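You operate a simulated robot arm through the tools that you are given. There is no shell and no other tool. Be economical: measure what you need, move in short steps, check, and stop when the job is done.

You run a simulated robot arm. Do the job below in one go: nothing can be reset, and whatever is moved stays where it is left.

JOB
Draw 100 ml of resin into the red-band cup and set it on the blue mat.
Fine: fan on before the tap runs; stop at the mark; a teaspoon spilt at most.

It is judged by the outcome, as a careful person would: the job done as asked, and still so three seconds after it is handed in. It fails if anything else is knocked over, pushed out of place, dropped, spilled or broken.

ROBOT AND FRAMES
A 7-joint arm with a two-finger parallel gripper, fixed in place. Base frame: the origin is at the foot of the arm, x ahead of it, y to its left, z up; the work surface is at about z = 0.86. Units: m, rad, N and s.
With the tool pointing down near the work surface it reaches from about 0.3 to 0.7 m from the base axis. Its first joint turns from -1.152 to 1.152 rad. Payload 1.57 kg.
The TCP is the grasp point between the finger pads, 0.03 m short of the fingertips. In the tool frame z runs along the fingers and y along their closing line. The gripper opens to 0.11 m. The fingers are 0.024 m wide and 0.012 m thick; the gripper's body (0.048 by 0.112 m) begins 0.078 m behind the TCP.
Orientation is that of the tool frame in the base frame, as a unit quaternion [w, x, y, z]. With the fingers straight down and closing along the base's y, the tool's x points along the base's -x, its y along +y and its z along -z.

CONTROLS
- The arm moves only by the tool jog_arm. Its argument "plan" is text: rows parted by semicolons, each of 7 numbers parted by spaces: the finger opening in m, from 0 to 0.11, then the shift along the tool's x, y, z in m, then the turn, a rotation vector about the tool's x, y, z in rad. In form: grip tx ty tz wx wy wz; .... A call has 1 to 12 rows; each row shifts and turns the commanded pose from where the row before left it, along the tool's axes as they then stand. Each row takes 0.2 s and may step no farther than 0.05 m and 0.15 rad from the row before; otherwise, or with a gripper value out of range, the whole call is refused. A pose out of reach is approached as far as the arm can. The call stops where the force on the tool passes 70 N (or 10 N more than at its start, if that is more) or the arm is blocked; 0.2 s more then pass. The fingers move at their own pace (about 0.108 m/s each) and stop on an object; they squeeze with about 41 N. The grip force told is the motor's: it shows also when the fingers shut on nothing. Time passes only in rows, and 0.2 s behind the last, so rows that do not move let the fingers close. The reply holds the time, the measured pose of the TCP, the force on the tool along the base axes, the opening and the grip force, in the units named above and with some noise, and new pictures: "views" is both (left out), scene, wrist or none.
- Cameras (640 x 400 px; columns grow to the right, rows downward): "scene" is fixed at [0.1724, -0.404, 1.3996]; the picture's right is [0.65, -0.76, 0.00], its down [-0.48, -0.41, -0.77] and it looks along [0.59, 0.50, -0.64] (base axes); focal length 214 px, centre (320, 200). "wrist" rides on the gripper at [0.07, 0.016, -0.141] in the tool frame; the picture's right is [-0.23, 0.97, 0.00], its down [-0.86, -0.20, -0.48] and it looks along [-0.47, -0.11, 0.88] (tool axes); focal length 222 px, centre (320, 200). There is no depth. A picture from a camera that has moved, and an enlarged one, comes with that camera's place and axes in the base frame and with its lens.
- zoom(camera, box): a new picture of the part [left, top, right, bottom] of that camera's present view, enlarged. No time passes.
- hand_in(): hands the job in; it is judged then, once.

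Work in short steps. Places have to be worked out from the pictures, the camera data and where the tool is seen: move nearer, look again, correct. Check each grasp and each placing, and mend what went wrong. You have 120 turns and 170 pictures in all, those below and enlarged ones among them. Open the gripper and draw the arm clear of the work before you hand the job in, unless the task says otherwise; then end with one line.

The tools are called as a command line: name --argument value ..., lists and objects as JSON in quotes. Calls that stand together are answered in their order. jog_arm: Moves the arm, as the interface text tells. Its arguments: {"type":"object","properties":{"plan":{"type":"string"},"views":{"type":"string","enum":["both","scene","wrist","none"]}},"required":["plan"]} The other tools are called the same way: zoom (camera, box) takes an enlarged picture of a part of a camera's view; hand_in () hands the job in.

At the start:

```text
time_s: 0.0
tool_pos: [0.345, -0.0083, 1.2692]
orientation: [0.0, -0.001, 1.0, 0.0]
contact_force: [-0.1, 0.0, -0.1]
finger_gap: 0.1099
finger_force: 0.0
```

scene: 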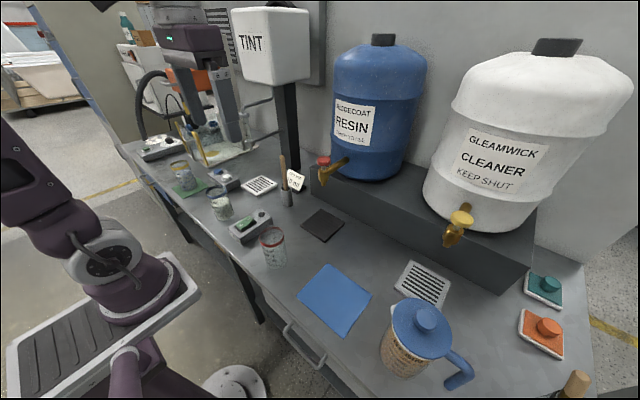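
wrist: 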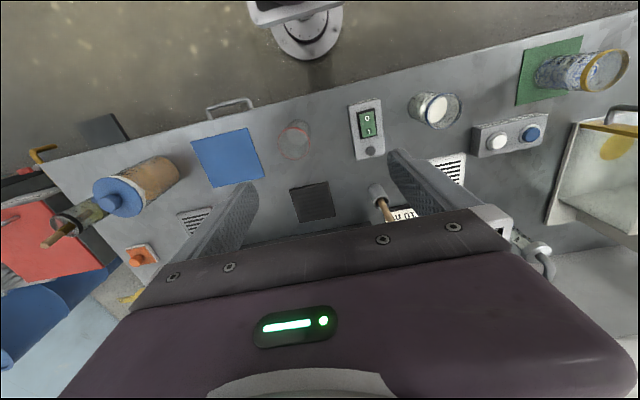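

The scene shows the resin drum with a tap, a red-band cup, a blue mat, and several switches. I'll zoom in to read the details before moving.

zoom --camera "scene" --box '[200, 140, 360, 280]'

zoom --camera "scene" --box '[120, 100, 280, 240]'

zoom --camera "scene" --box '[290, 70, 420, 190]'

zoom --camera "scene" --box '[370, 230, 600, 400]'

zoom --camera "wrist" --box '[260, 80, 480, 230]'

```text
2.86 times, centred on (280, 210) of scene
camera zoom: at [0.1724, -0.404, 1.3996], right [0.65, -0.76, 0.0], down [-0.48, -0.41, -0.77], along [0.59, 0.5, -0.64], focal length 613 px, centre (434, 171)
```

zoom: 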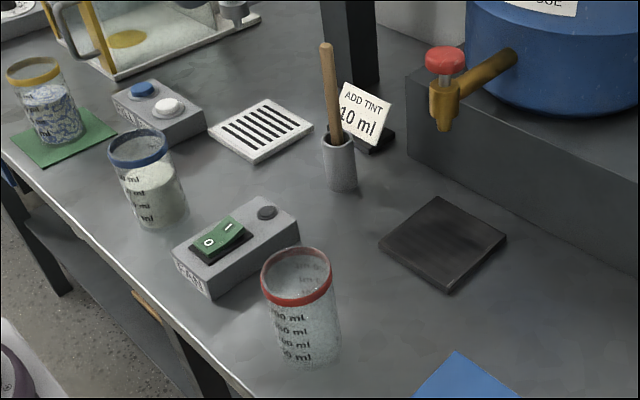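

```text
2.86 times, centred on (200, 170) of scene
camera zoom: at [0.1724, -0.404, 1.3996], right [0.65, -0.76, 0.0], down [-0.48, -0.41, -0.77], along [0.59, 0.5, -0.64], focal length 613 px, centre (663, 286)
```

zoom: 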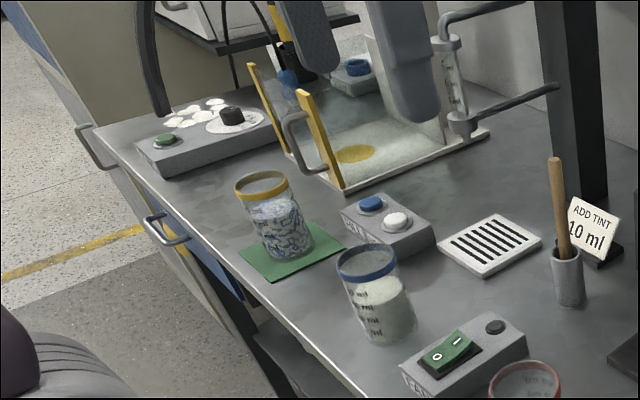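

```text
3.33 times, centred on (355, 130) of scene
camera zoom: at [0.1724, -0.404, 1.3996], right [0.65, -0.76, 0.0], down [-0.48, -0.41, -0.77], along [0.59, 0.5, -0.64], focal length 715 px, centre (203, 433)
```

zoom: 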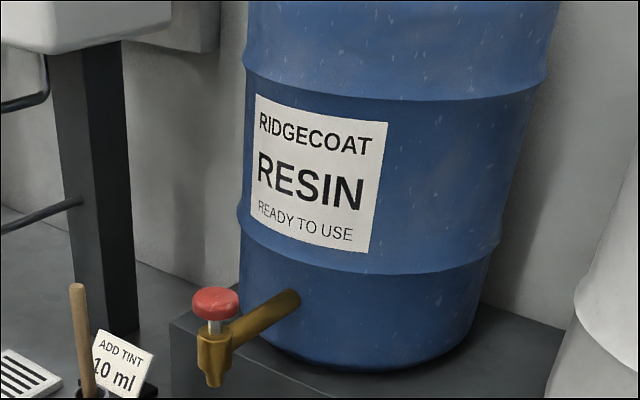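

```text
2.35 times, centred on (485, 315) of scene
camera zoom: at [0.1724, -0.404, 1.3996], right [0.65, -0.76, 0.0], down [-0.48, -0.41, -0.77], along [0.59, 0.5, -0.64], focal length 505 px, centre (-68, -71)
```

zoom: 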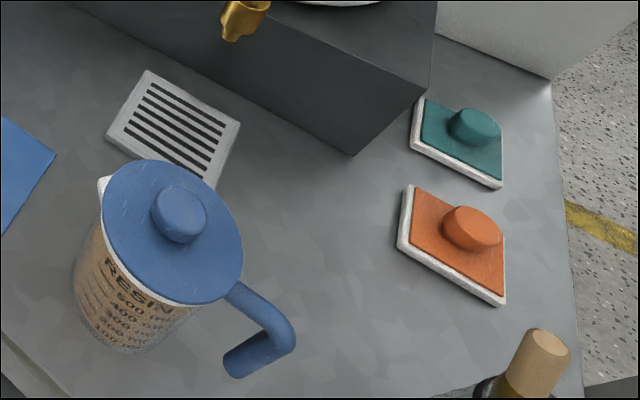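

```text
2.67 times, centred on (370, 155) of wrist
camera zoom: at [0.2754, 0.0092, 1.4107], right [0.23, 0.97, 0.0], down [0.86, -0.2, 0.48], along [0.47, -0.11, -0.88], focal length 592 px, centre (187, 320)
```

zoom: 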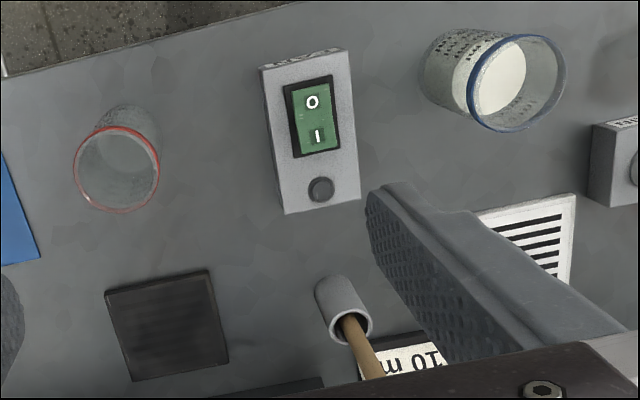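

The pad, spout and cup positions agree between the cameras: cup about (0.368, -0.07), spout about (0.572, -0.078, 1.03) and fan rocker "I" end about (0.404, 0.096). The fan lamp is dark. I'll close the fingers and move above the rocker to look.

jog_arm --plan "0 -0.01 0.03 0.03 0 0 0; 0 -0.02 0.03 0.035 0 0 0; 0 -0.02 0.03 0.04 0 0 0; 0 -0.01 0.013 0.045 0 0 0; 0 0 0 0.045 0 0 0; 0 0 0 0.045 0 0 0; 0 0 0 0.03 0 0 0; 0 0 0 0 0 0 0"

```text
refused: row 2 steps farther than a row can; nothing moved
```

Row 2 exceeded 0.05 m in total; I'll use smaller steps.

jog_arm --plan "0 -0.01 0.02 0.03 0 0 0; 0 -0.015 0.025 0.035 0 0 0; 0 -0.015 0.025 0.035 0 0 0; 0 -0.015 0.025 0.035 0 0 0; 0 -0.005 0.008 0.045 0 0 0; 0 0 0 0.045 0 0 0; 0 0 0 0.04 0 0 0; 0 0 0 0 0 0 0"

```text
time_s: 1.8
tool_pos: [0.4036, 0.0953, 1.0043]
orientation: [0.0, 0.0, 1.0, 0.0]
contact_force: [0.5, 0.5, 0.3]
finger_gap: 0.0001
finger_force: 21.1
camera wrist: at [0.3344, 0.1126, 1.1462], right [0.23, 0.97, 0.0], down [0.86, -0.2, 0.48], along [0.47, -0.11, -0.88], focal length 222 px, centre (320, 200)
```

scene: 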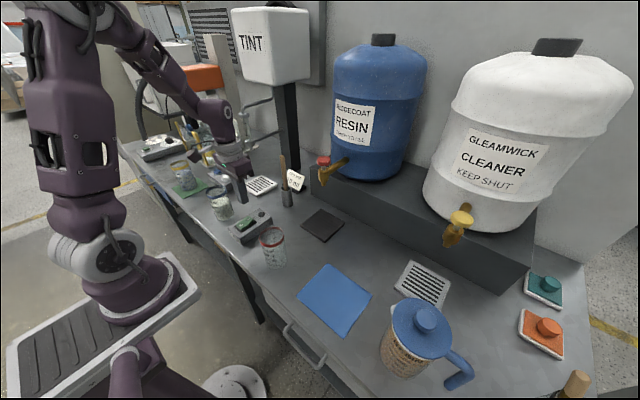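
wrist: 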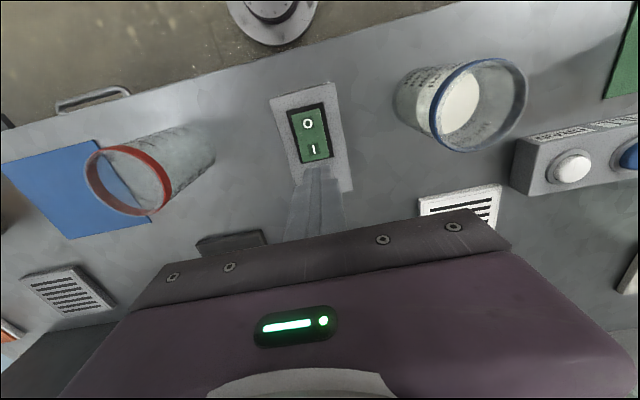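

The fingertip is nearly above "I" (I estimate it at (0.402, 0.090)). I'll shift slightly and descend slowly, watching the force.

jog_arm --plan "0 0 -0.005 0.03 0 0 0; 0 0 0 0.02 0 0 0; 0 0 0 0.01 0 0 0; 0 0 0 0.005 0 0 0; 0 0 0 0 0 0 0"

zoom --camera "scene" --box '[200, 170, 300, 250]'

```text
time_s: 3.0
tool_pos: [0.4032, 0.0898, 0.9396]
orientation: [-0.001, -0.001, 1.0, 0.001]
contact_force: [0.4, -0.6, 0.6]
finger_gap: 0.0
finger_force: 21.4
camera wrist: at [0.3349, 0.107, 1.0806], right [0.23, 0.97, 0.0], down [0.86, -0.2, 0.48], along [0.47, -0.11, -0.88], focal length 222 px, centre (320, 200)
```

scene: 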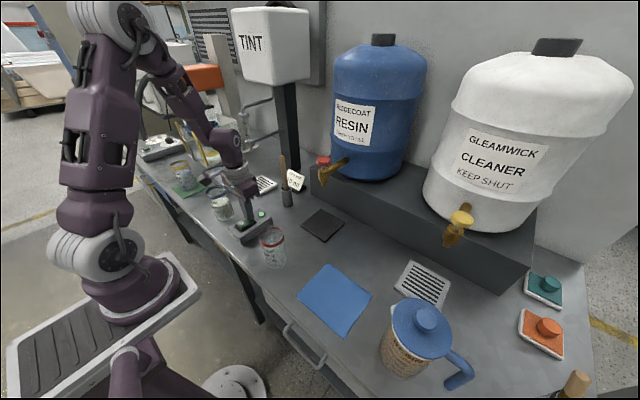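
wrist: 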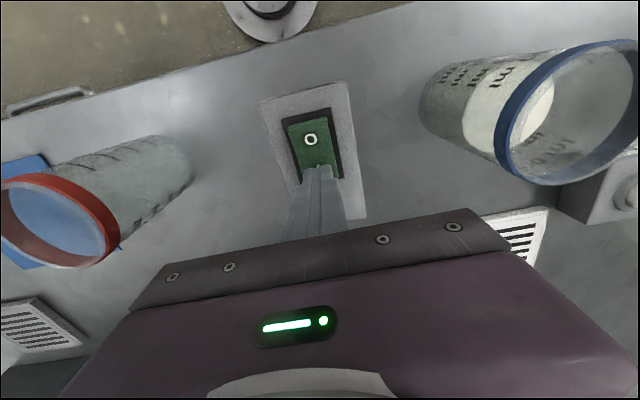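

```text
5.00 times, centred on (250, 210) of scene
camera zoom: at [0.1724, -0.404, 1.3996], right [0.65, -0.76, 0.0], down [-0.48, -0.41, -0.77], along [0.59, 0.5, -0.64], focal length 1072 px, centre (670, 150)
```

zoom: 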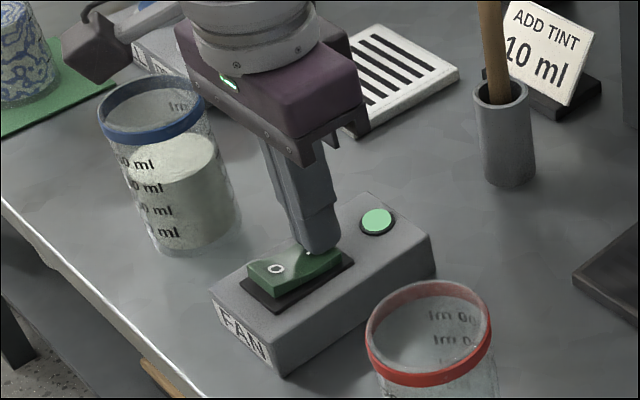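

The lamp is now lit green, so the fan is on. I'll lift clear, check that it stays on, and move toward the cup with the fingers open.

jog_arm --plan "0 0 0 -0.04 0 0 0; 0 0 0 -0.045 0 0 0; 0 0 0 -0.045 0 0 0; 0.06 0 -0.045 -0.01 0 0 0; 0.11 0.01 -0.045 0 0 0 0; 0.11 0.015 -0.045 0 0 0 0; 0.11 0.01 -0.025 0 0 0 0; 0.11 0 0 0 0 0 0"

zoom --camera "scene" --box '[210, 180, 330, 280]'

```text
time_s: 4.8
tool_pos: [0.3694, -0.0711, 1.0782]
orientation: [0.0, 0.0, 1.0, 0.001]
contact_force: [-0.3, 0.2, -0.2]
finger_gap: 0.1099
finger_force: 0.2
camera wrist: at [0.3002, -0.0532, 1.2206], right [0.23, 0.97, 0.0], down [0.86, -0.2, 0.48], along [0.47, -0.11, -0.88], focal length 222 px, centre (320, 200)
```

scene: 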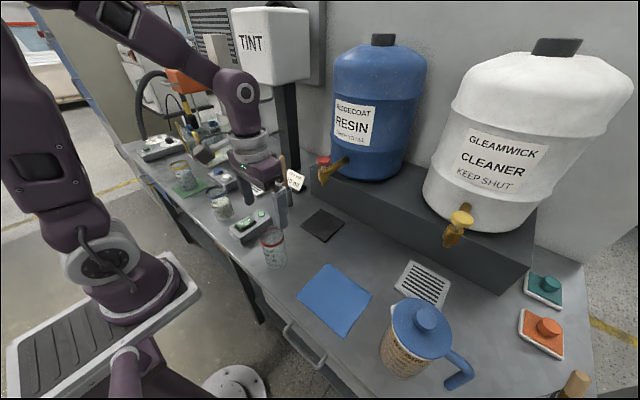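
wrist: 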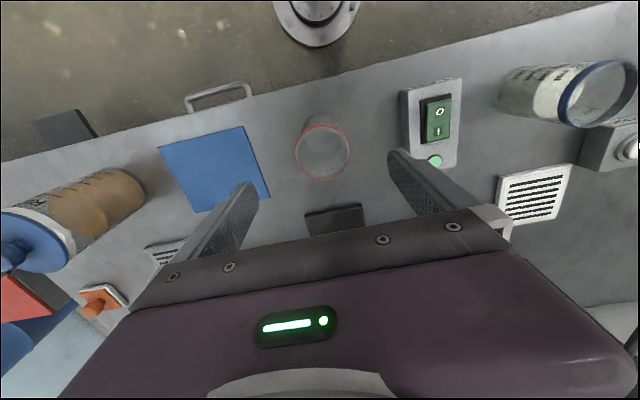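

```text
4.00 times, centred on (270, 230) of scene
camera zoom: at [0.1724, -0.404, 1.3996], right [0.65, -0.76, 0.0], down [-0.48, -0.41, -0.77], along [0.59, 0.5, -0.64], focal length 858 px, centre (520, 80)
```

zoom: 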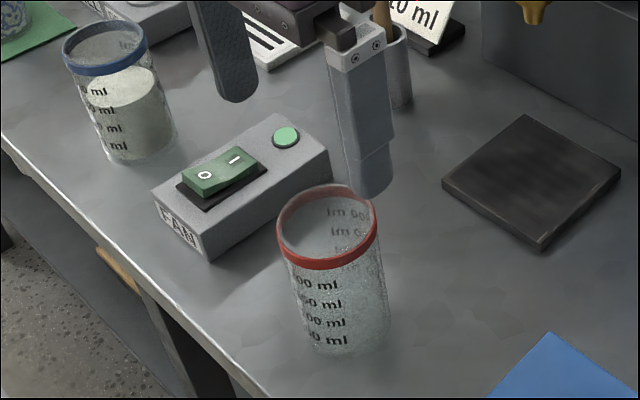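

The fan stays on. Triangulated, the cup's rim is at (0.374, -0.068, 0.968), with marks of 50/100/150/200 ml, so 100 is the second from the bottom. The tool must be tilted to fit the cup under the spout, so I'll test a 50° tilt here in free space.

jog_arm --plan "0.11 0 0 -0.01 0 -0.145 0; 0.11 0 0 0 0 -0.145 0; 0.11 0 0 0 0 -0.145 0; 0.11 0 0 0 0 -0.145 0; 0.11 0 0 0 0 -0.145 0; 0.11 0 0 0 0 -0.145 0; 0.11 0 0 0 0 0 0; 0.11 0 0 0 0 0 0"

```text
time_s: 6.6
tool_pos: [0.3836, -0.0795, 1.108]
orientation: [0.414, -0.001, 0.91, 0.003]
contact_force: [0.7, -0.2, 0.1]
finger_gap: 0.1099
finger_force: 0.0
out of reach, approached as far as the arm can: row 6
camera wrist: at [0.2304, -0.0633, 1.1475], right [0.15, 0.97, 0.18], down [0.2, -0.2, 0.96], along [0.97, -0.1, -0.23], focal length 222 px, centre (320, 200)
```

scene: 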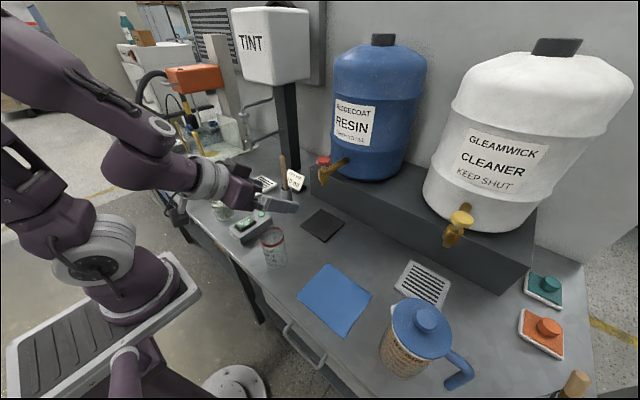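
wrist: 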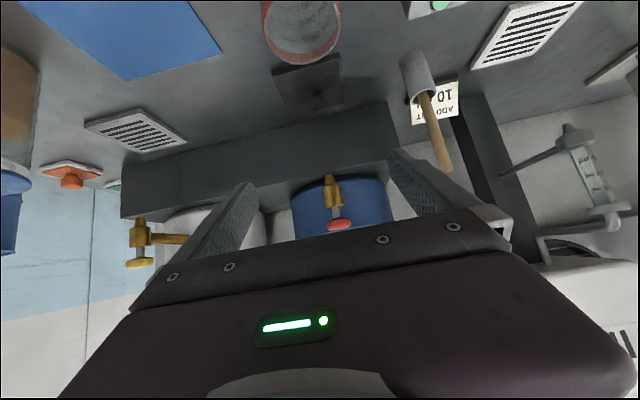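

The 50° tilt is at the reach limit here, so I'll first carry the cup farther out with the tool straight down, then regrip tilted. Since it's in view, I'll look at the tap.

zoom --camera "wrist" --box '[260, 150, 420, 250]'

zoom --camera "scene" --box '[305, 140, 365, 190]'

jog_arm --plan "0.11 0 0 0 0 0.145 0; 0.11 0 0 0 0 0.145 0; 0.11 0 0 0 0 0.145 0; 0.11 0 0 0 0 0.145 0; 0.11 0 0 0 0 0.145 0; 0.11 0 0 0 0 0.145 0; 0.11 0 0 0 0 0 0; 0.11 0 0 0 0 0 0" --views "none"

```text
4.00 times, centred on (340, 200) of wrist
camera zoom: at [0.2304, -0.0633, 1.1475], right [0.15, 0.97, 0.18], down [0.2, -0.2, 0.96], along [0.97, -0.1, -0.23], focal length 888 px, centre (240, 200)
```

zoom: 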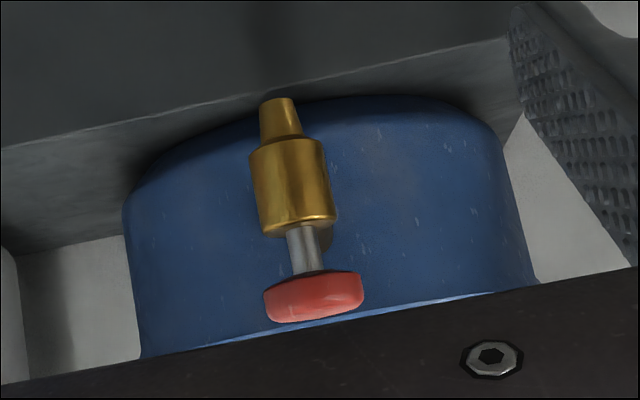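

```text
8.00 times, centred on (335, 165) of scene
camera zoom: at [0.1724, -0.404, 1.3996], right [0.65, -0.76, 0.0], down [-0.48, -0.41, -0.77], along [0.59, 0.5, -0.64], focal length 1716 px, centre (200, 480)
```

zoom: 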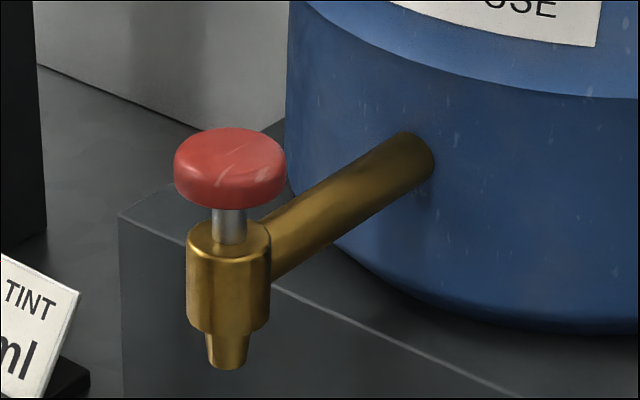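

```text
time_s: 8.4
tool_pos: [0.3821, -0.0798, 1.1071]
orientation: [0.0, 0.0, 1.0, -0.001]
contact_force: [-0.1, 0.2, -0.3]
finger_gap: 0.1097
finger_force: 0.1
```

It's a push-button tap: spout tip about (0.575, -0.076, 1.026), knob top about z 1.115. Next I'll go down over the cup at (0.373, -0.068), with fingers either side.

jog_arm --plan "0.11 0.009 0.012 0.03 0 0 0; 0.11 0 0 0.045 0 0 0; 0.11 0 0 0.045 0 0 0; 0.11 0 0 0.03 0 0 0; 0.11 0 0 0.03 0 0 0; 0.11 0 0 0 0 0 0"

zoom --camera "scene" --box '[220, 190, 320, 270]'

```text
time_s: 9.8
tool_pos: [0.3737, -0.0677, 0.9255]
orientation: [0.0, -0.001, 1.0, 0.0]
contact_force: [0.4, 0.1, 0.4]
finger_gap: 0.1099
finger_force: 0.1
camera wrist: at [0.3035, -0.0506, 1.068], right [0.23, 0.97, 0.0], down [0.86, -0.2, 0.48], along [0.47, -0.11, -0.88], focal length 222 px, centre (320, 200)
```

scene: 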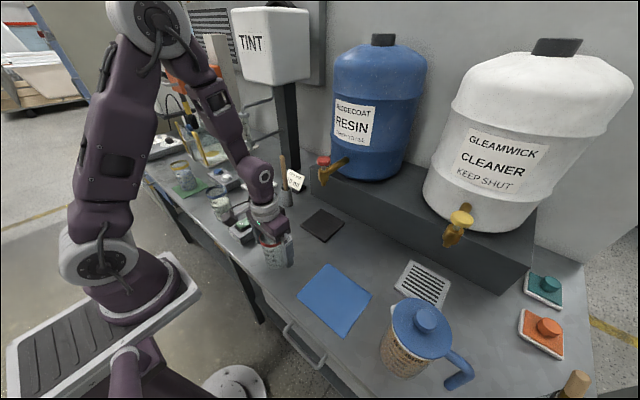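
wrist: 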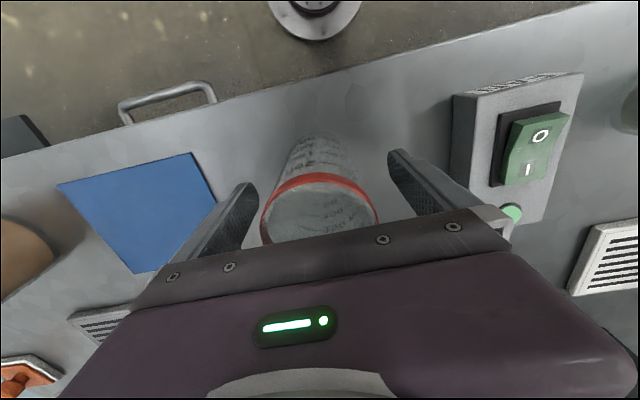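

```text
5.00 times, centred on (270, 230) of scene
camera zoom: at [0.1724, -0.404, 1.3996], right [0.65, -0.76, 0.0], down [-0.48, -0.41, -0.77], along [0.59, 0.5, -0.64], focal length 1072 px, centre (570, 50)
```

zoom: 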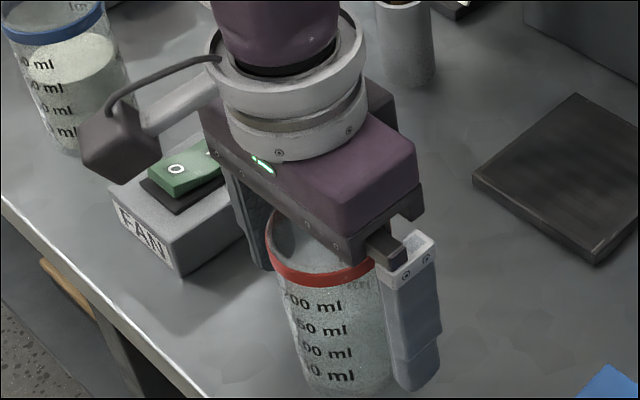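

The fingers straddle the cup evenly. I'll close, then lift a little and check.

jog_arm --plan "0.05 0 0 0 0 0 0; 0.05 0 0 0 0 0 0; 0.05 0 0 0 0 0 0; 0.05 0 0 -0.02 0 0 0; 0.05 0 0 -0.03 0 0 0; 0.05 0 0 0 0 0 0" --views "wrist"

```text
time_s: 11.2
tool_pos: [0.3741, -0.0672, 0.977]
orientation: [0.0, -0.001, 1.0, -0.001]
contact_force: [0.0, 0.1, -0.6]
finger_gap: 0.0632
finger_force: 41.1
camera wrist: at [0.3043, -0.0503, 1.1187], right [0.23, 0.97, 0.0], down [0.86, -0.2, 0.48], along [0.47, -0.11, -0.88], focal length 222 px, centre (320, 200)
```

wrist: 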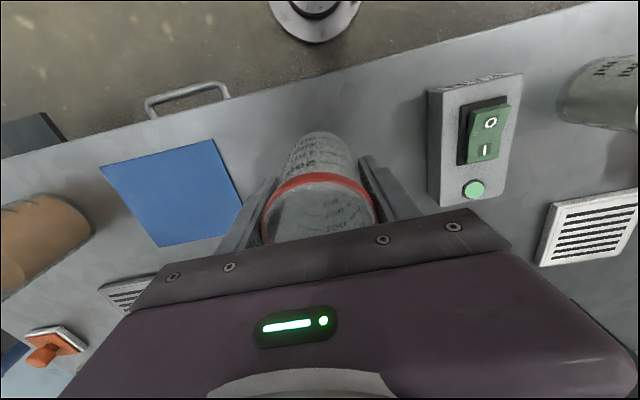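

The cup is held (gap 0.063). I'll carry it to (0.475, -0.076), just in front of the dark pad, and set it down.

jog_arm --plan "0.05 -0.02 -0.002 0 0 0 0; 0.05 -0.03 -0.003 0 0 0 0; 0.05 -0.03 -0.003 0 0 0 0; 0.05 -0.021 -0.001 0 0 0 0; 0.05 0 0 0.025 0 0 0; 0.05 0 0 0.015 0 0 0; 0.05 0 0 0.008 0 0 0; 0.05 0 0 0.003 0 0 0; 0.05 0 0 0 0 0 0"

zoom --camera "scene" --box '[240, 160, 360, 260]'

```text
time_s: 13.2
tool_pos: [0.4747, -0.0776, 0.9263]
orientation: [0.002, 0.001, 1.0, 0.0]
contact_force: [-0.2, 0.9, 12.3]
finger_gap: 0.0634
finger_force: 41.4
camera wrist: at [0.4052, -0.0595, 1.0679], right [0.23, 0.97, 0.0], down [0.85, -0.2, 0.48], along [0.47, -0.11, -0.88], focal length 222 px, centre (320, 200)
```

scene: 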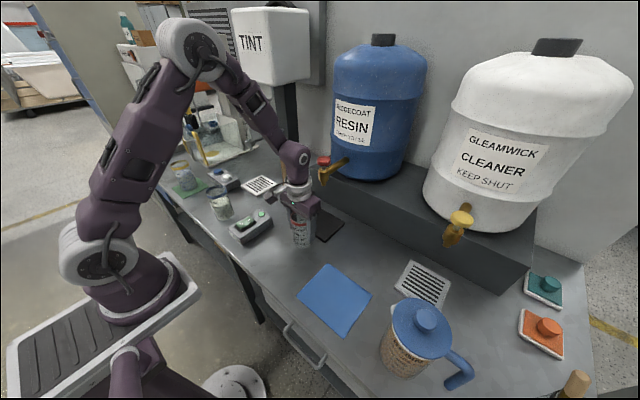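
wrist: 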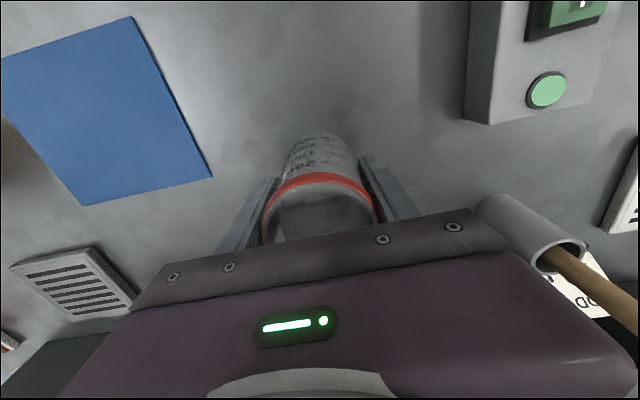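

```text
4.00 times, centred on (300, 210) of scene
camera zoom: at [0.1722, -0.404, 1.3996], right [0.65, -0.76, 0.0], down [-0.48, -0.41, -0.77], along [0.59, 0.5, -0.64], focal length 858 px, centre (400, 160)
```

zoom: 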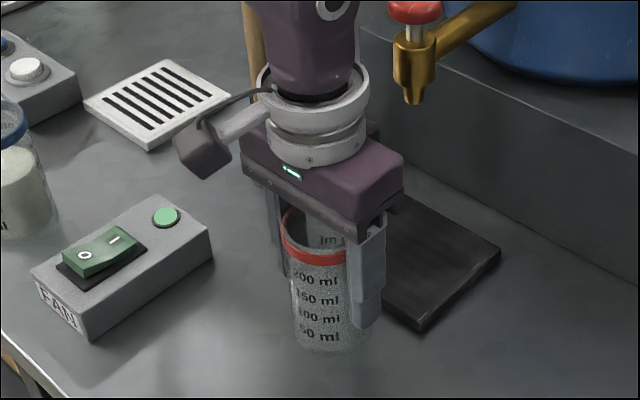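

The cup stands on the table (12 N upward). I'll open the fingers and tilt the tool about the grasp point in place; the body stays clear of the rim.

jog_arm --plan "0.11 0 0 0 0 0 0; 0.11 0 0 0 0 0 0; 0.11 0 0 0 0 0 0; 0.11 0 0 0 0 -0.1 0; 0.11 0 0 0 0 -0.11 0; 0.11 0 0 0 0 -0.11 0; 0.11 0 0 0 0 -0.11 0; 0.11 0 0 0 0 -0.11 0; 0.11 0 0 0 0 -0.11 0; 0.11 0 0 0 0 -0.11 0; 0.11 0 0 0 0 -0.11 0; 0.11 0 0 0 0 0 0"

zoom --camera "scene" --box '[240, 160, 360, 260]'

```text
time_s: 15.8
tool_pos: [0.4872, -0.0813, 0.9269]
orientation: [0.42, -0.001, 0.907, 0.001]
contact_force: [-1.1, -0.4, -0.2]
finger_gap: 0.1098
finger_force: 0.0
out of reach, approached as far as the arm can: row 11
camera wrist: at [0.3347, -0.0634, 0.9654], right [0.15, 0.97, 0.17], down [0.19, -0.2, 0.96], along [0.97, -0.11, -0.21], focal length 222 px, centre (320, 200)
```

scene: 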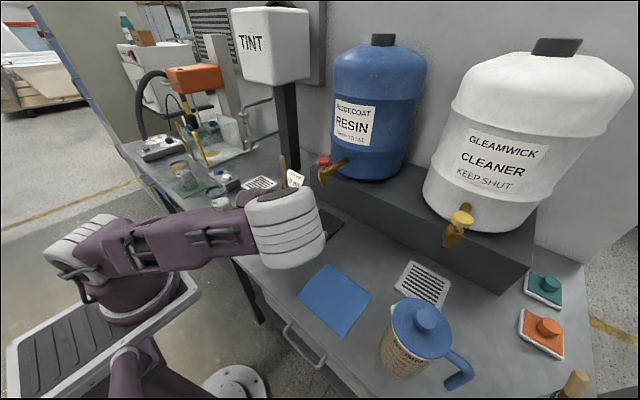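
wrist: 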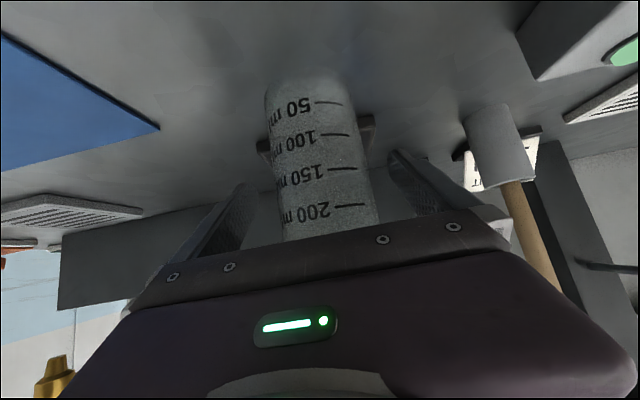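

```text
4.00 times, centred on (300, 210) of scene
camera zoom: at [0.1723, -0.404, 1.3996], right [0.65, -0.76, 0.0], down [-0.48, -0.41, -0.77], along [0.59, 0.5, -0.64], focal length 858 px, centre (400, 160)
```

zoom: 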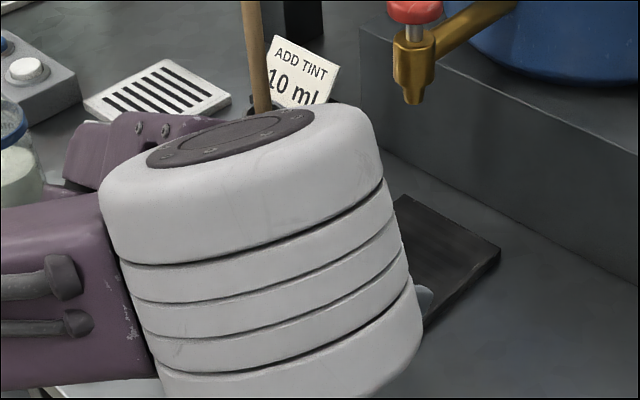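

The last bit of tilt hit a reach limit: the TCP is off by 1.2 cm and the arm is folded. The cup is upright and nothing was touched. I'll ease the tilt back to about 43° and check again.

jog_arm --plan "0.11 0 0 0 0 0.06 0; 0.11 0 0 0 0 0.06 0; 0.11 0 0 0 0 0 0; 0.11 0 0 0 0 0 0"

zoom --camera "scene" --box '[190, 140, 350, 270]'

```text
time_s: 16.8
tool_pos: [0.4884, -0.0806, 0.9279]
orientation: [0.366, 0.0, 0.931, 0.0]
contact_force: [-0.4, 0.2, -0.5]
finger_gap: 0.1102
finger_force: 0.0
camera wrist: at [0.3403, -0.0634, 0.9832], right [0.17, 0.97, 0.15], down [0.3, -0.2, 0.93], along [0.94, -0.11, -0.33], focal length 222 px, centre (320, 200)
```

scene: 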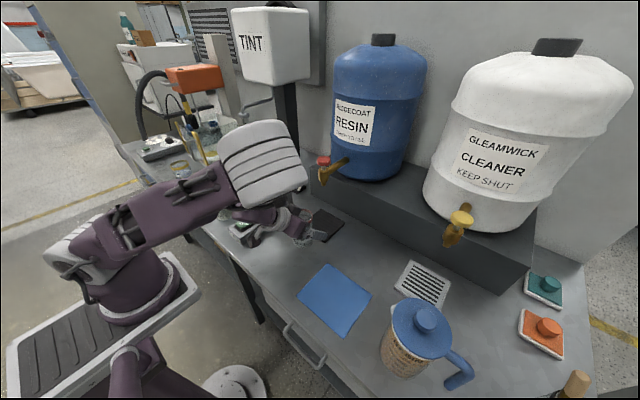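
wrist: 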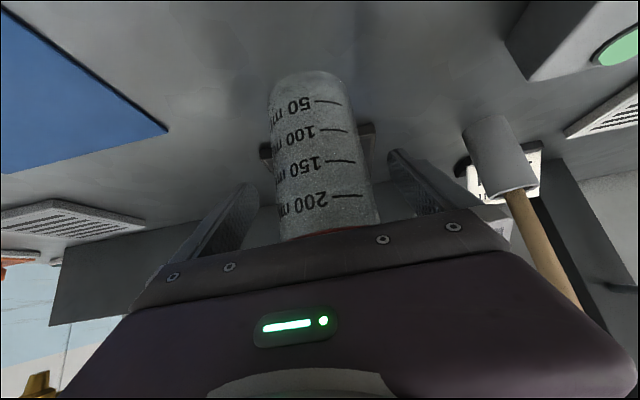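

```text
3.08 times, centred on (270, 205) of scene
camera zoom: at [0.1724, -0.404, 1.3996], right [0.65, -0.76, 0.0], down [-0.48, -0.41, -0.77], along [0.59, 0.5, -0.64], focal length 660 px, centre (474, 185)
```

zoom: 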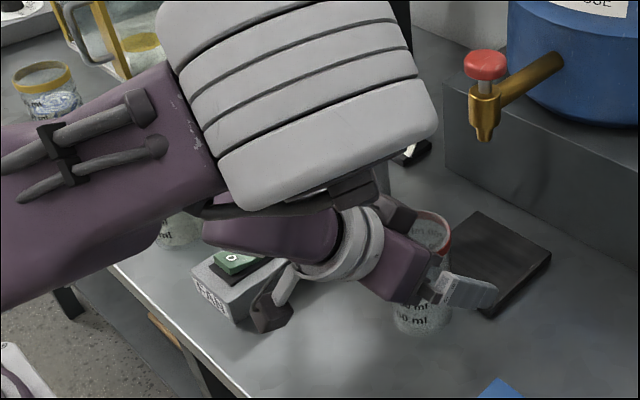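

The pose is reachable now. The TCP is 13 mm beyond the cup centre, so I'll pull back in x and nudge y, then check the arm's configuration.

jog_arm --plan "0.11 0.005 0.0015 -0.0045 0 0 0; 0.11 0.0045 0.0015 -0.0044 0 0 0; 0.11 0 0 0 0 0 0"

```text
time_s: 17.6
tool_pos: [0.4749, -0.0767, 0.9262]
orientation: [0.367, 0.0, 0.93, 0.0]
contact_force: [-0.4, 1.0, 0.9]
finger_gap: 0.1099
finger_force: 0.0
camera wrist: at [0.3273, -0.0604, 0.9829], right [0.17, 0.97, 0.15], down [0.3, -0.2, 0.93], along [0.94, -0.11, -0.33], focal length 222 px, centre (320, 200)
```

scene: 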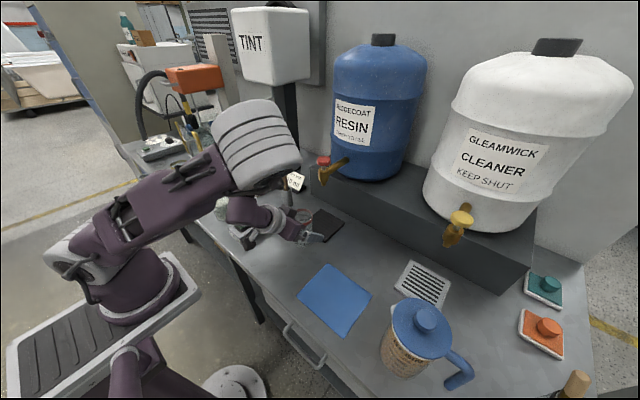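
wrist: 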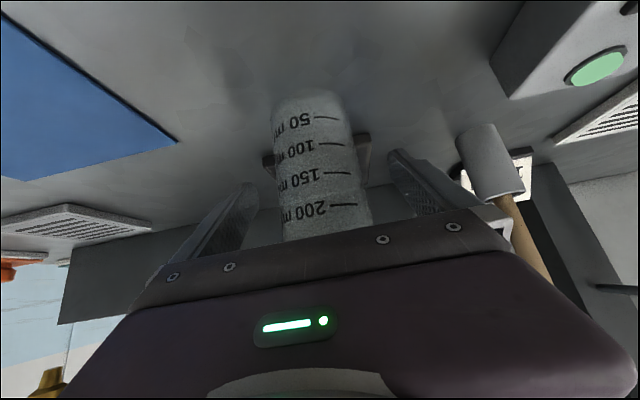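

The TCP is now at the cup's axis. I'll close, lift 2.5 cm, and move 10 cm forward to under the spout.

jog_arm --plan "0.05 0 0 0 0 0 0; 0.05 0 0 0 0 0 0; 0.05 0 0 0 0 0 0; 0.05 -0.0085 0 -0.00915 0 0 0; 0.05 -0.0085 0 -0.00915 0 0 0; 0.05 -0.0146 0 0.0136 0 0 0; 0.05 -0.0146 0 0.0136 0 0 0; 0.05 -0.0146 0 0.0136 0 0 0; 0.05 0 0 0 0 0 0"

zoom --camera "scene" --box '[260, 130, 380, 260]'

```text
time_s: 19.6
tool_pos: [0.5348, -0.0779, 0.9525]
orientation: [0.367, 0.0, 0.93, 0.0]
contact_force: [0.0, 0.8, -0.1]
finger_gap: 0.0634
finger_force: 40.6
camera wrist: at [0.3872, -0.0607, 1.0081], right [0.17, 0.97, 0.15], down [0.3, -0.2, 0.93], along [0.94, -0.11, -0.33], focal length 222 px, centre (320, 200)
```

scene: 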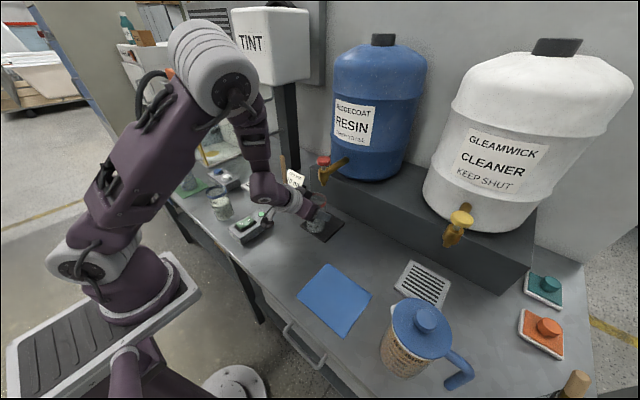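
wrist: 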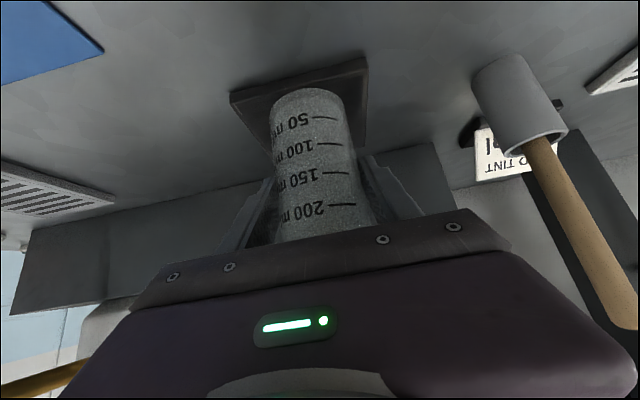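

```text
3.08 times, centred on (320, 195) of scene
camera zoom: at [0.1724, -0.404, 1.3995], right [0.65, -0.76, 0.0], down [-0.48, -0.41, -0.77], along [0.59, 0.5, -0.64], focal length 660 px, centre (320, 215)
```

zoom: 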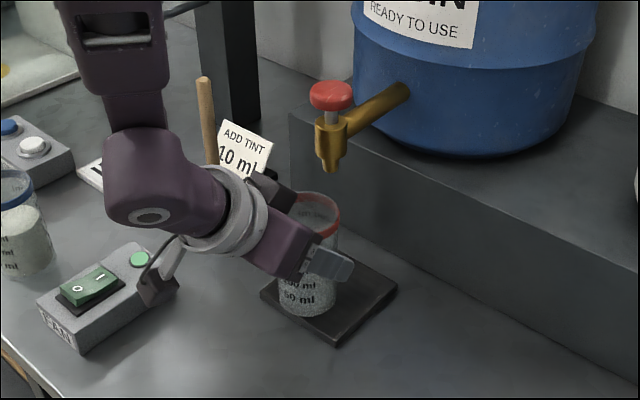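

The cup is held upright, lifted above the pad. I'll move the last 4 cm forward.

jog_arm --plan "0.05 -0.0146 0.0005 0.0136 0 0 0; 0.05 -0.0146 0.0005 0.0136 0 0 0; 0.05 0 0 0 0 0 0"

zoom --camera "scene" --box '[280, 140, 370, 250]'

```text
time_s: 20.4
tool_pos: [0.5741, -0.0766, 0.9512]
orientation: [0.366, 0.0, 0.931, 0.0]
contact_force: [-0.6, -0.4, -0.4]
finger_gap: 0.0634
finger_force: 41.2
camera wrist: at [0.427, -0.0596, 1.0074], right [0.17, 0.97, 0.15], down [0.3, -0.2, 0.93], along [0.94, -0.11, -0.33], focal length 222 px, centre (320, 200)
```

scene: 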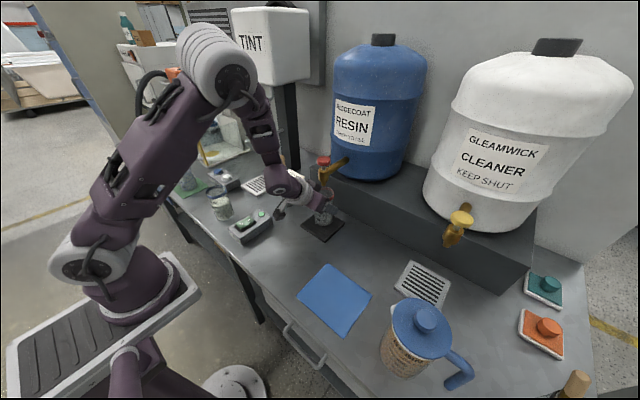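
wrist: 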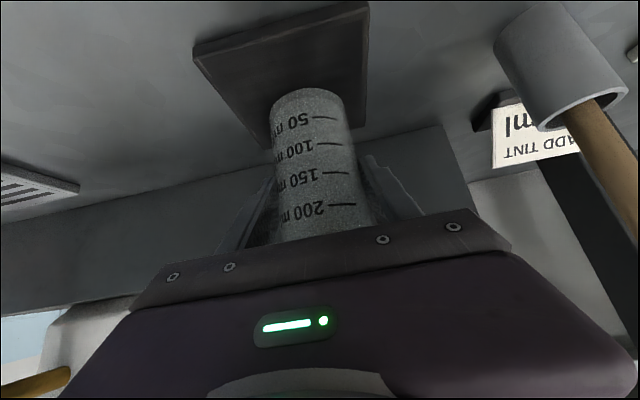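

```text
3.64 times, centred on (325, 195) of scene
camera zoom: at [0.1724, -0.404, 1.3995], right [0.65, -0.76, 0.0], down [-0.48, -0.41, -0.77], along [0.59, 0.5, -0.64], focal length 780 px, centre (302, 218)
```

zoom: 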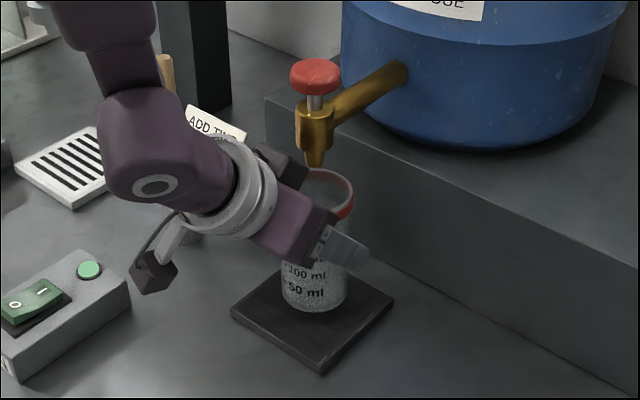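

The cup is centred below the spout. I'll lower it onto the pad in small steps, watching the force.

jog_arm --plan "0.05 0.0027 0 0.0029 0 0 0; 0.05 0.0027 0 0.0029 0 0 0; 0.05 0.0014 0 0.0015 0 0 0; 0.05 0 0 0 0 0 0" --views "none"

```text
time_s: 21.4
tool_pos: [0.5747, -0.0771, 0.9406]
orientation: [0.366, -0.001, 0.931, 0.001]
contact_force: [0.3, 0.6, -0.4]
finger_gap: 0.0631
finger_force: 40.8
```

No contact yet at z 0.9406, so I'll continue in 2 mm steps.

jog_arm --plan "0.05 0.0014 0 0.0015 0 0 0; 0.05 0.0014 0 0.0015 0 0 0; 0.05 0 0 0 0 0 0" --views "none"

```text
time_s: 22.2
tool_pos: [0.5752, -0.0767, 0.9383]
orientation: [0.367, -0.001, 0.93, 0.0]
contact_force: [-3.6, 0.6, 17.1]
finger_gap: 0.0633
finger_force: 40.7
```

The cup is on the pad (17 N). I'll open and retract along the tool axis.

jog_arm --plan "0.11 0 0 0 0 0 0; 0.11 0 0 0 0 0 0; 0.11 0 0 0 0 0 0; 0.11 0 0 -0.02 0 0 0; 0.11 0 0 -0.03 0 0 0; 0.11 0 0 -0.04 0 0 0; 0.11 0 0 -0.04 0 0 0; 0.11 0 0 -0.04 0 0 0; 0.11 0 0 0 0 0 0"

zoom --camera "scene" --box '[280, 140, 370, 250]'

```text
time_s: 24.2
tool_pos: [0.4594, -0.0768, 1.0612]
orientation: [0.365, -0.001, 0.931, 0.0]
contact_force: [0.3, -0.3, 0.6]
finger_gap: 0.1102
finger_force: 0.1
camera wrist: at [0.3114, -0.0596, 1.1177], right [0.16, 0.97, 0.15], down [0.3, -0.2, 0.93], along [0.94, -0.11, -0.33], focal length 222 px, centre (320, 200)
```

scene: 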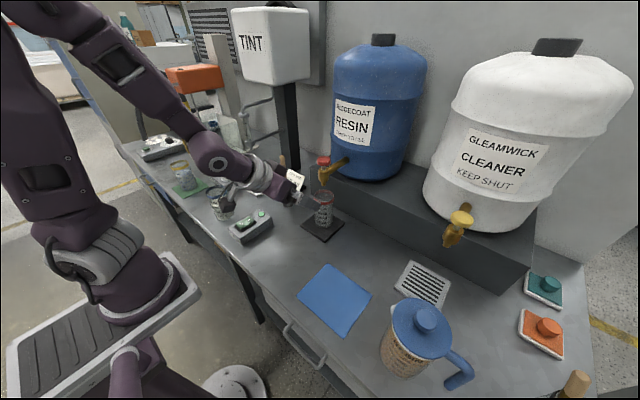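
wrist: 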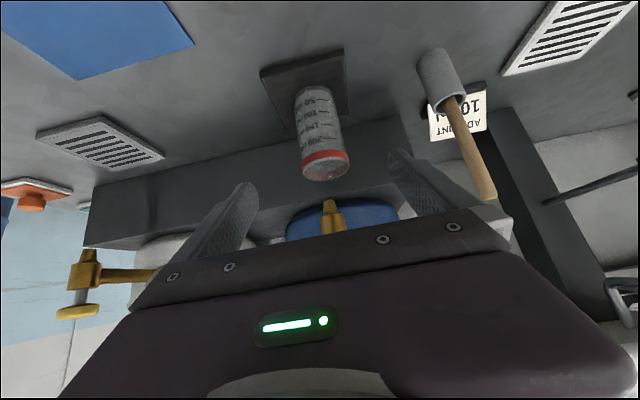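

```text
3.64 times, centred on (325, 195) of scene
camera zoom: at [0.1724, -0.404, 1.3996], right [0.65, -0.76, 0.0], down [-0.48, -0.41, -0.77], along [0.59, 0.5, -0.64], focal length 780 px, centre (302, 218)
```

zoom: 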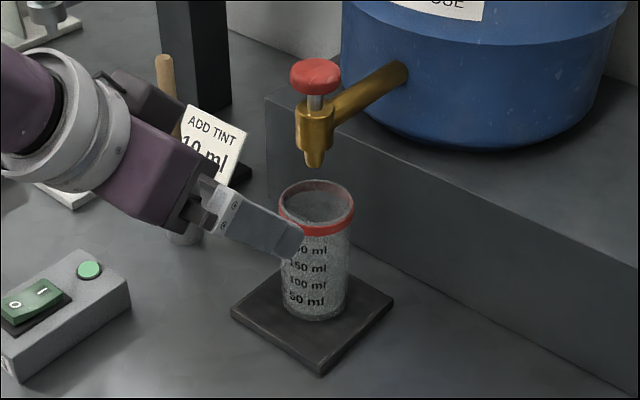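

The cup is standing well under the spout and its marks face the scene camera. Now I'll raise, bring the tool back to vertical and close the fingers, staying in front of the knob.

jog_arm --plan "0.11 -0.0272 0 -0.0293 0 0 0; 0.11 -0.0272 0 -0.0293 0 0 0; 0.11 -0.0272 0 -0.0293 0 0 0; 0.05 0 0 0 0 0.149 0; 0 0 0 0 0 0.149 0; 0 0 0 0 0 0.149 0; 0 0 0 0 0 0.149 0; 0 0 0 0 0 0.149 0; 0 0 0 0 0 0 0"

```text
time_s: 26.2
tool_pos: [0.4648, -0.0833, 1.1646]
orientation: [0.03, 0.003, 0.999, 0.027]
contact_force: [1.3, 1.3, 1.1]
finger_gap: 0.0
finger_force: 21.2
out of reach, approached as far as the arm can: row 1, 6, 7
camera wrist: at [0.3863, -0.0722, 1.3023], right [0.23, 0.97, 0.07], down [0.82, -0.23, 0.52], along [0.52, -0.07, -0.85], focal length 222 px, centre (320, 200)
```

scene: 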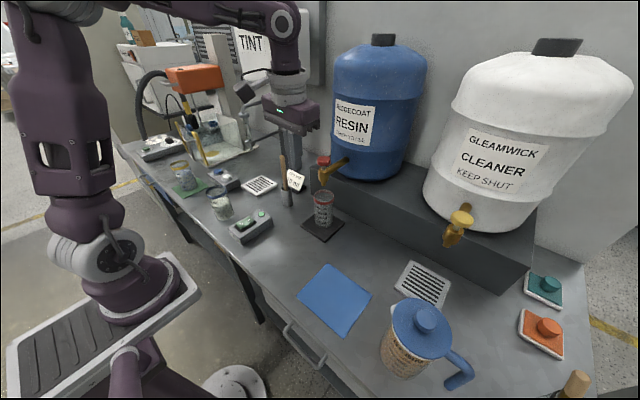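
wrist: 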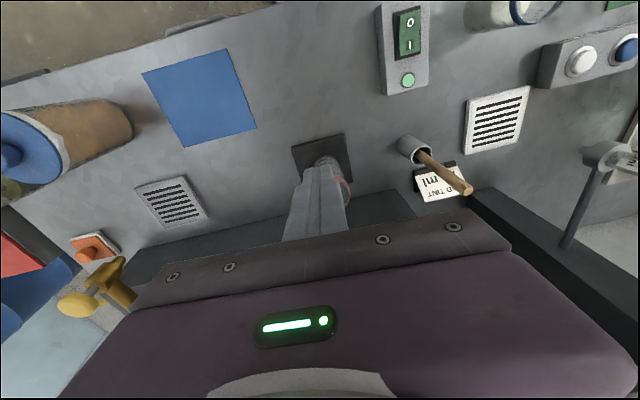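

The pose is a bit off and perhaps still settling. I'll raise 3 cm and let it settle.

jog_arm --plan "0 0 0 -0.03 0 0 0; 0 0 0 0 0 0 0; 0 0 0 0 0 0 0" --views "none"

```text
time_s: 27.0
tool_pos: [0.4639, -0.0849, 1.1942]
orientation: [0.031, 0.005, 0.999, 0.028]
contact_force: [-0.1, -0.1, 0.9]
finger_gap: 0.0
finger_force: 21.0
```

I'll fix the small orientation error and move above the knob at (0.573, -0.077).

jog_arm --plan "0 -0.02 0 0 0.054 0.06 -0.006; 0 -0.03 0.003 0 0 0 0; 0 -0.03 0.003 0 0 0 0; 0 -0.02 0.002 0 0 0 0; 0 -0.009 0 0 0 0 0; 0 0 0 0 0 0 0"

zoom --camera "scene" --box '[280, 120, 370, 250]'

```text
time_s: 28.4
tool_pos: [0.572, -0.0763, 1.196]
orientation: [0.001, 0.002, 1.0, 0.001]
contact_force: [-0.4, -0.3, -0.9]
finger_gap: 0.0
finger_force: 21.1
camera wrist: at [0.5017, -0.0595, 1.3375], right [0.23, 0.97, 0.0], down [0.85, -0.2, 0.48], along [0.47, -0.11, -0.88], focal length 222 px, centre (320, 200)
```

scene: 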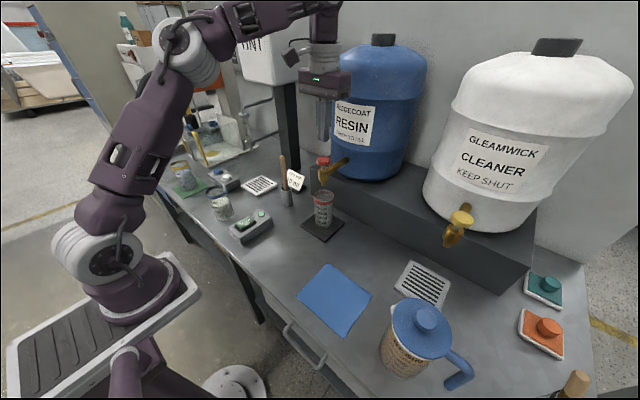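
wrist: 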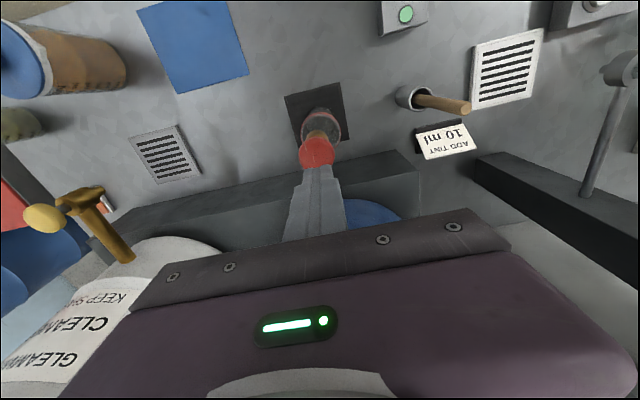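

```text
3.08 times, centred on (325, 185) of scene
camera zoom: at [0.1724, -0.404, 1.3996], right [0.65, -0.76, 0.0], down [-0.48, -0.41, -0.77], along [0.59, 0.5, -0.64], focal length 660 px, centre (305, 246)
```

zoom: 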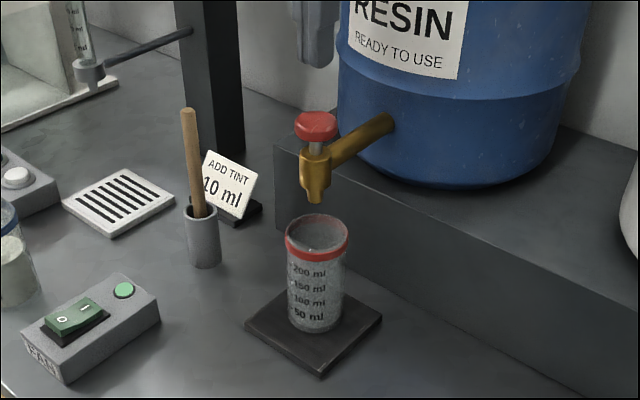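

The knob is right below the fingertip (I estimate (0.569, -0.078, top 1.115)). I'll descend to just above it, with the tip at about 1.120.

jog_arm --plan "0 0.002 -0.001 0.02 0 0 0; 0 0 0 0.02 0 0 0; 0 0 0 0.006 0 0 0; 0 0 0 0 0 0 0" --views "none"

zoom --camera "scene" --box '[295, 145, 355, 195]'

zoom --camera "wrist" --box '[280, 80, 380, 200]'

zoom --camera "scene" --box '[300, 180, 350, 230]'

```text
time_s: 29.4
tool_pos: [0.5695, -0.0781, 1.1494]
orientation: [0.001, 0.002, 1.0, 0.0]
contact_force: [0.6, -0.6, -0.1]
finger_gap: 0.0
finger_force: 21.3
```

```text
8.00 times, centred on (325, 170) of scene
camera zoom: at [0.1724, -0.404, 1.3996], right [0.65, -0.76, 0.0], down [-0.48, -0.41, -0.77], along [0.59, 0.5, -0.64], focal length 1716 px, centre (280, 440)
```

zoom: 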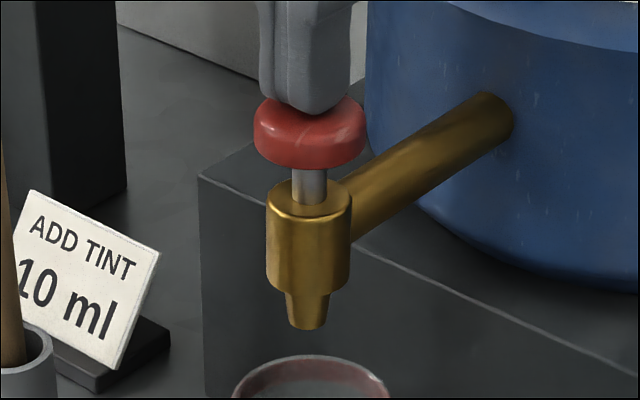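

```text
3.33 times, centred on (330, 140) of wrist
camera zoom: at [0.4998, -0.0602, 1.291], right [0.23, 0.97, 0.0], down [0.85, -0.2, 0.48], along [0.47, -0.11, -0.88], focal length 740 px, centre (287, 400)
```

zoom: 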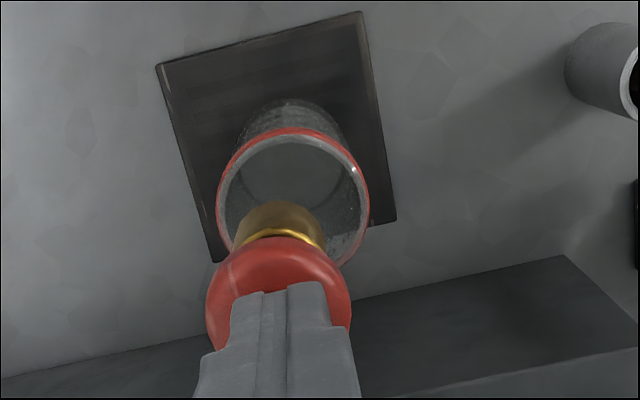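

```text
8.00 times, centred on (325, 205) of scene
camera zoom: at [0.1724, -0.404, 1.3996], right [0.65, -0.76, 0.0], down [-0.48, -0.41, -0.77], along [0.59, 0.5, -0.64], focal length 1716 px, centre (280, 160)
```

zoom: 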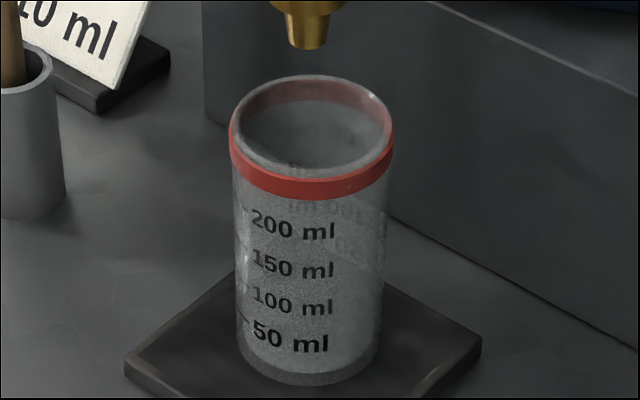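

The tip is at the knob and the cup is under the spout within 5 mm. I'll press in small steps with a close-up after each.

jog_arm --plan "0 0 0 0.003 0 0 0; 0 0 0 0.002 0 0 0" --views "none"

zoom --camera "scene" --box '[285, 155, 365, 235]'

```text
time_s: 30.0
tool_pos: [0.5683, -0.0767, 1.1455]
orientation: [0.001, 0.001, 1.0, 0.0]
contact_force: [-0.2, 0.9, 2.4]
finger_gap: 0.0
finger_force: 21.5
```

```text
5.00 times, centred on (325, 195) of scene
camera zoom: at [0.1724, -0.404, 1.3996], right [0.65, -0.76, 0.0], down [-0.48, -0.41, -0.77], along [0.59, 0.5, -0.64], focal length 1072 px, centre (295, 225)
```

zoom: 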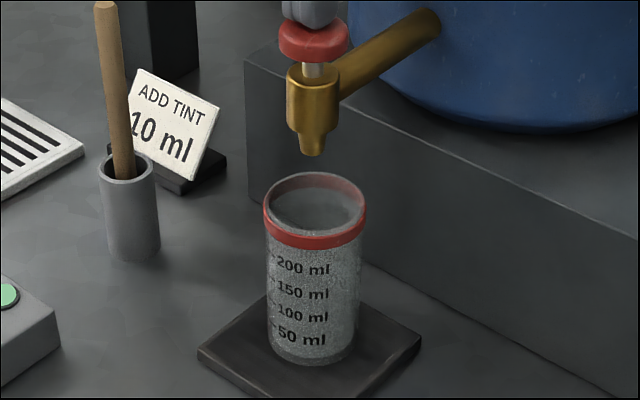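

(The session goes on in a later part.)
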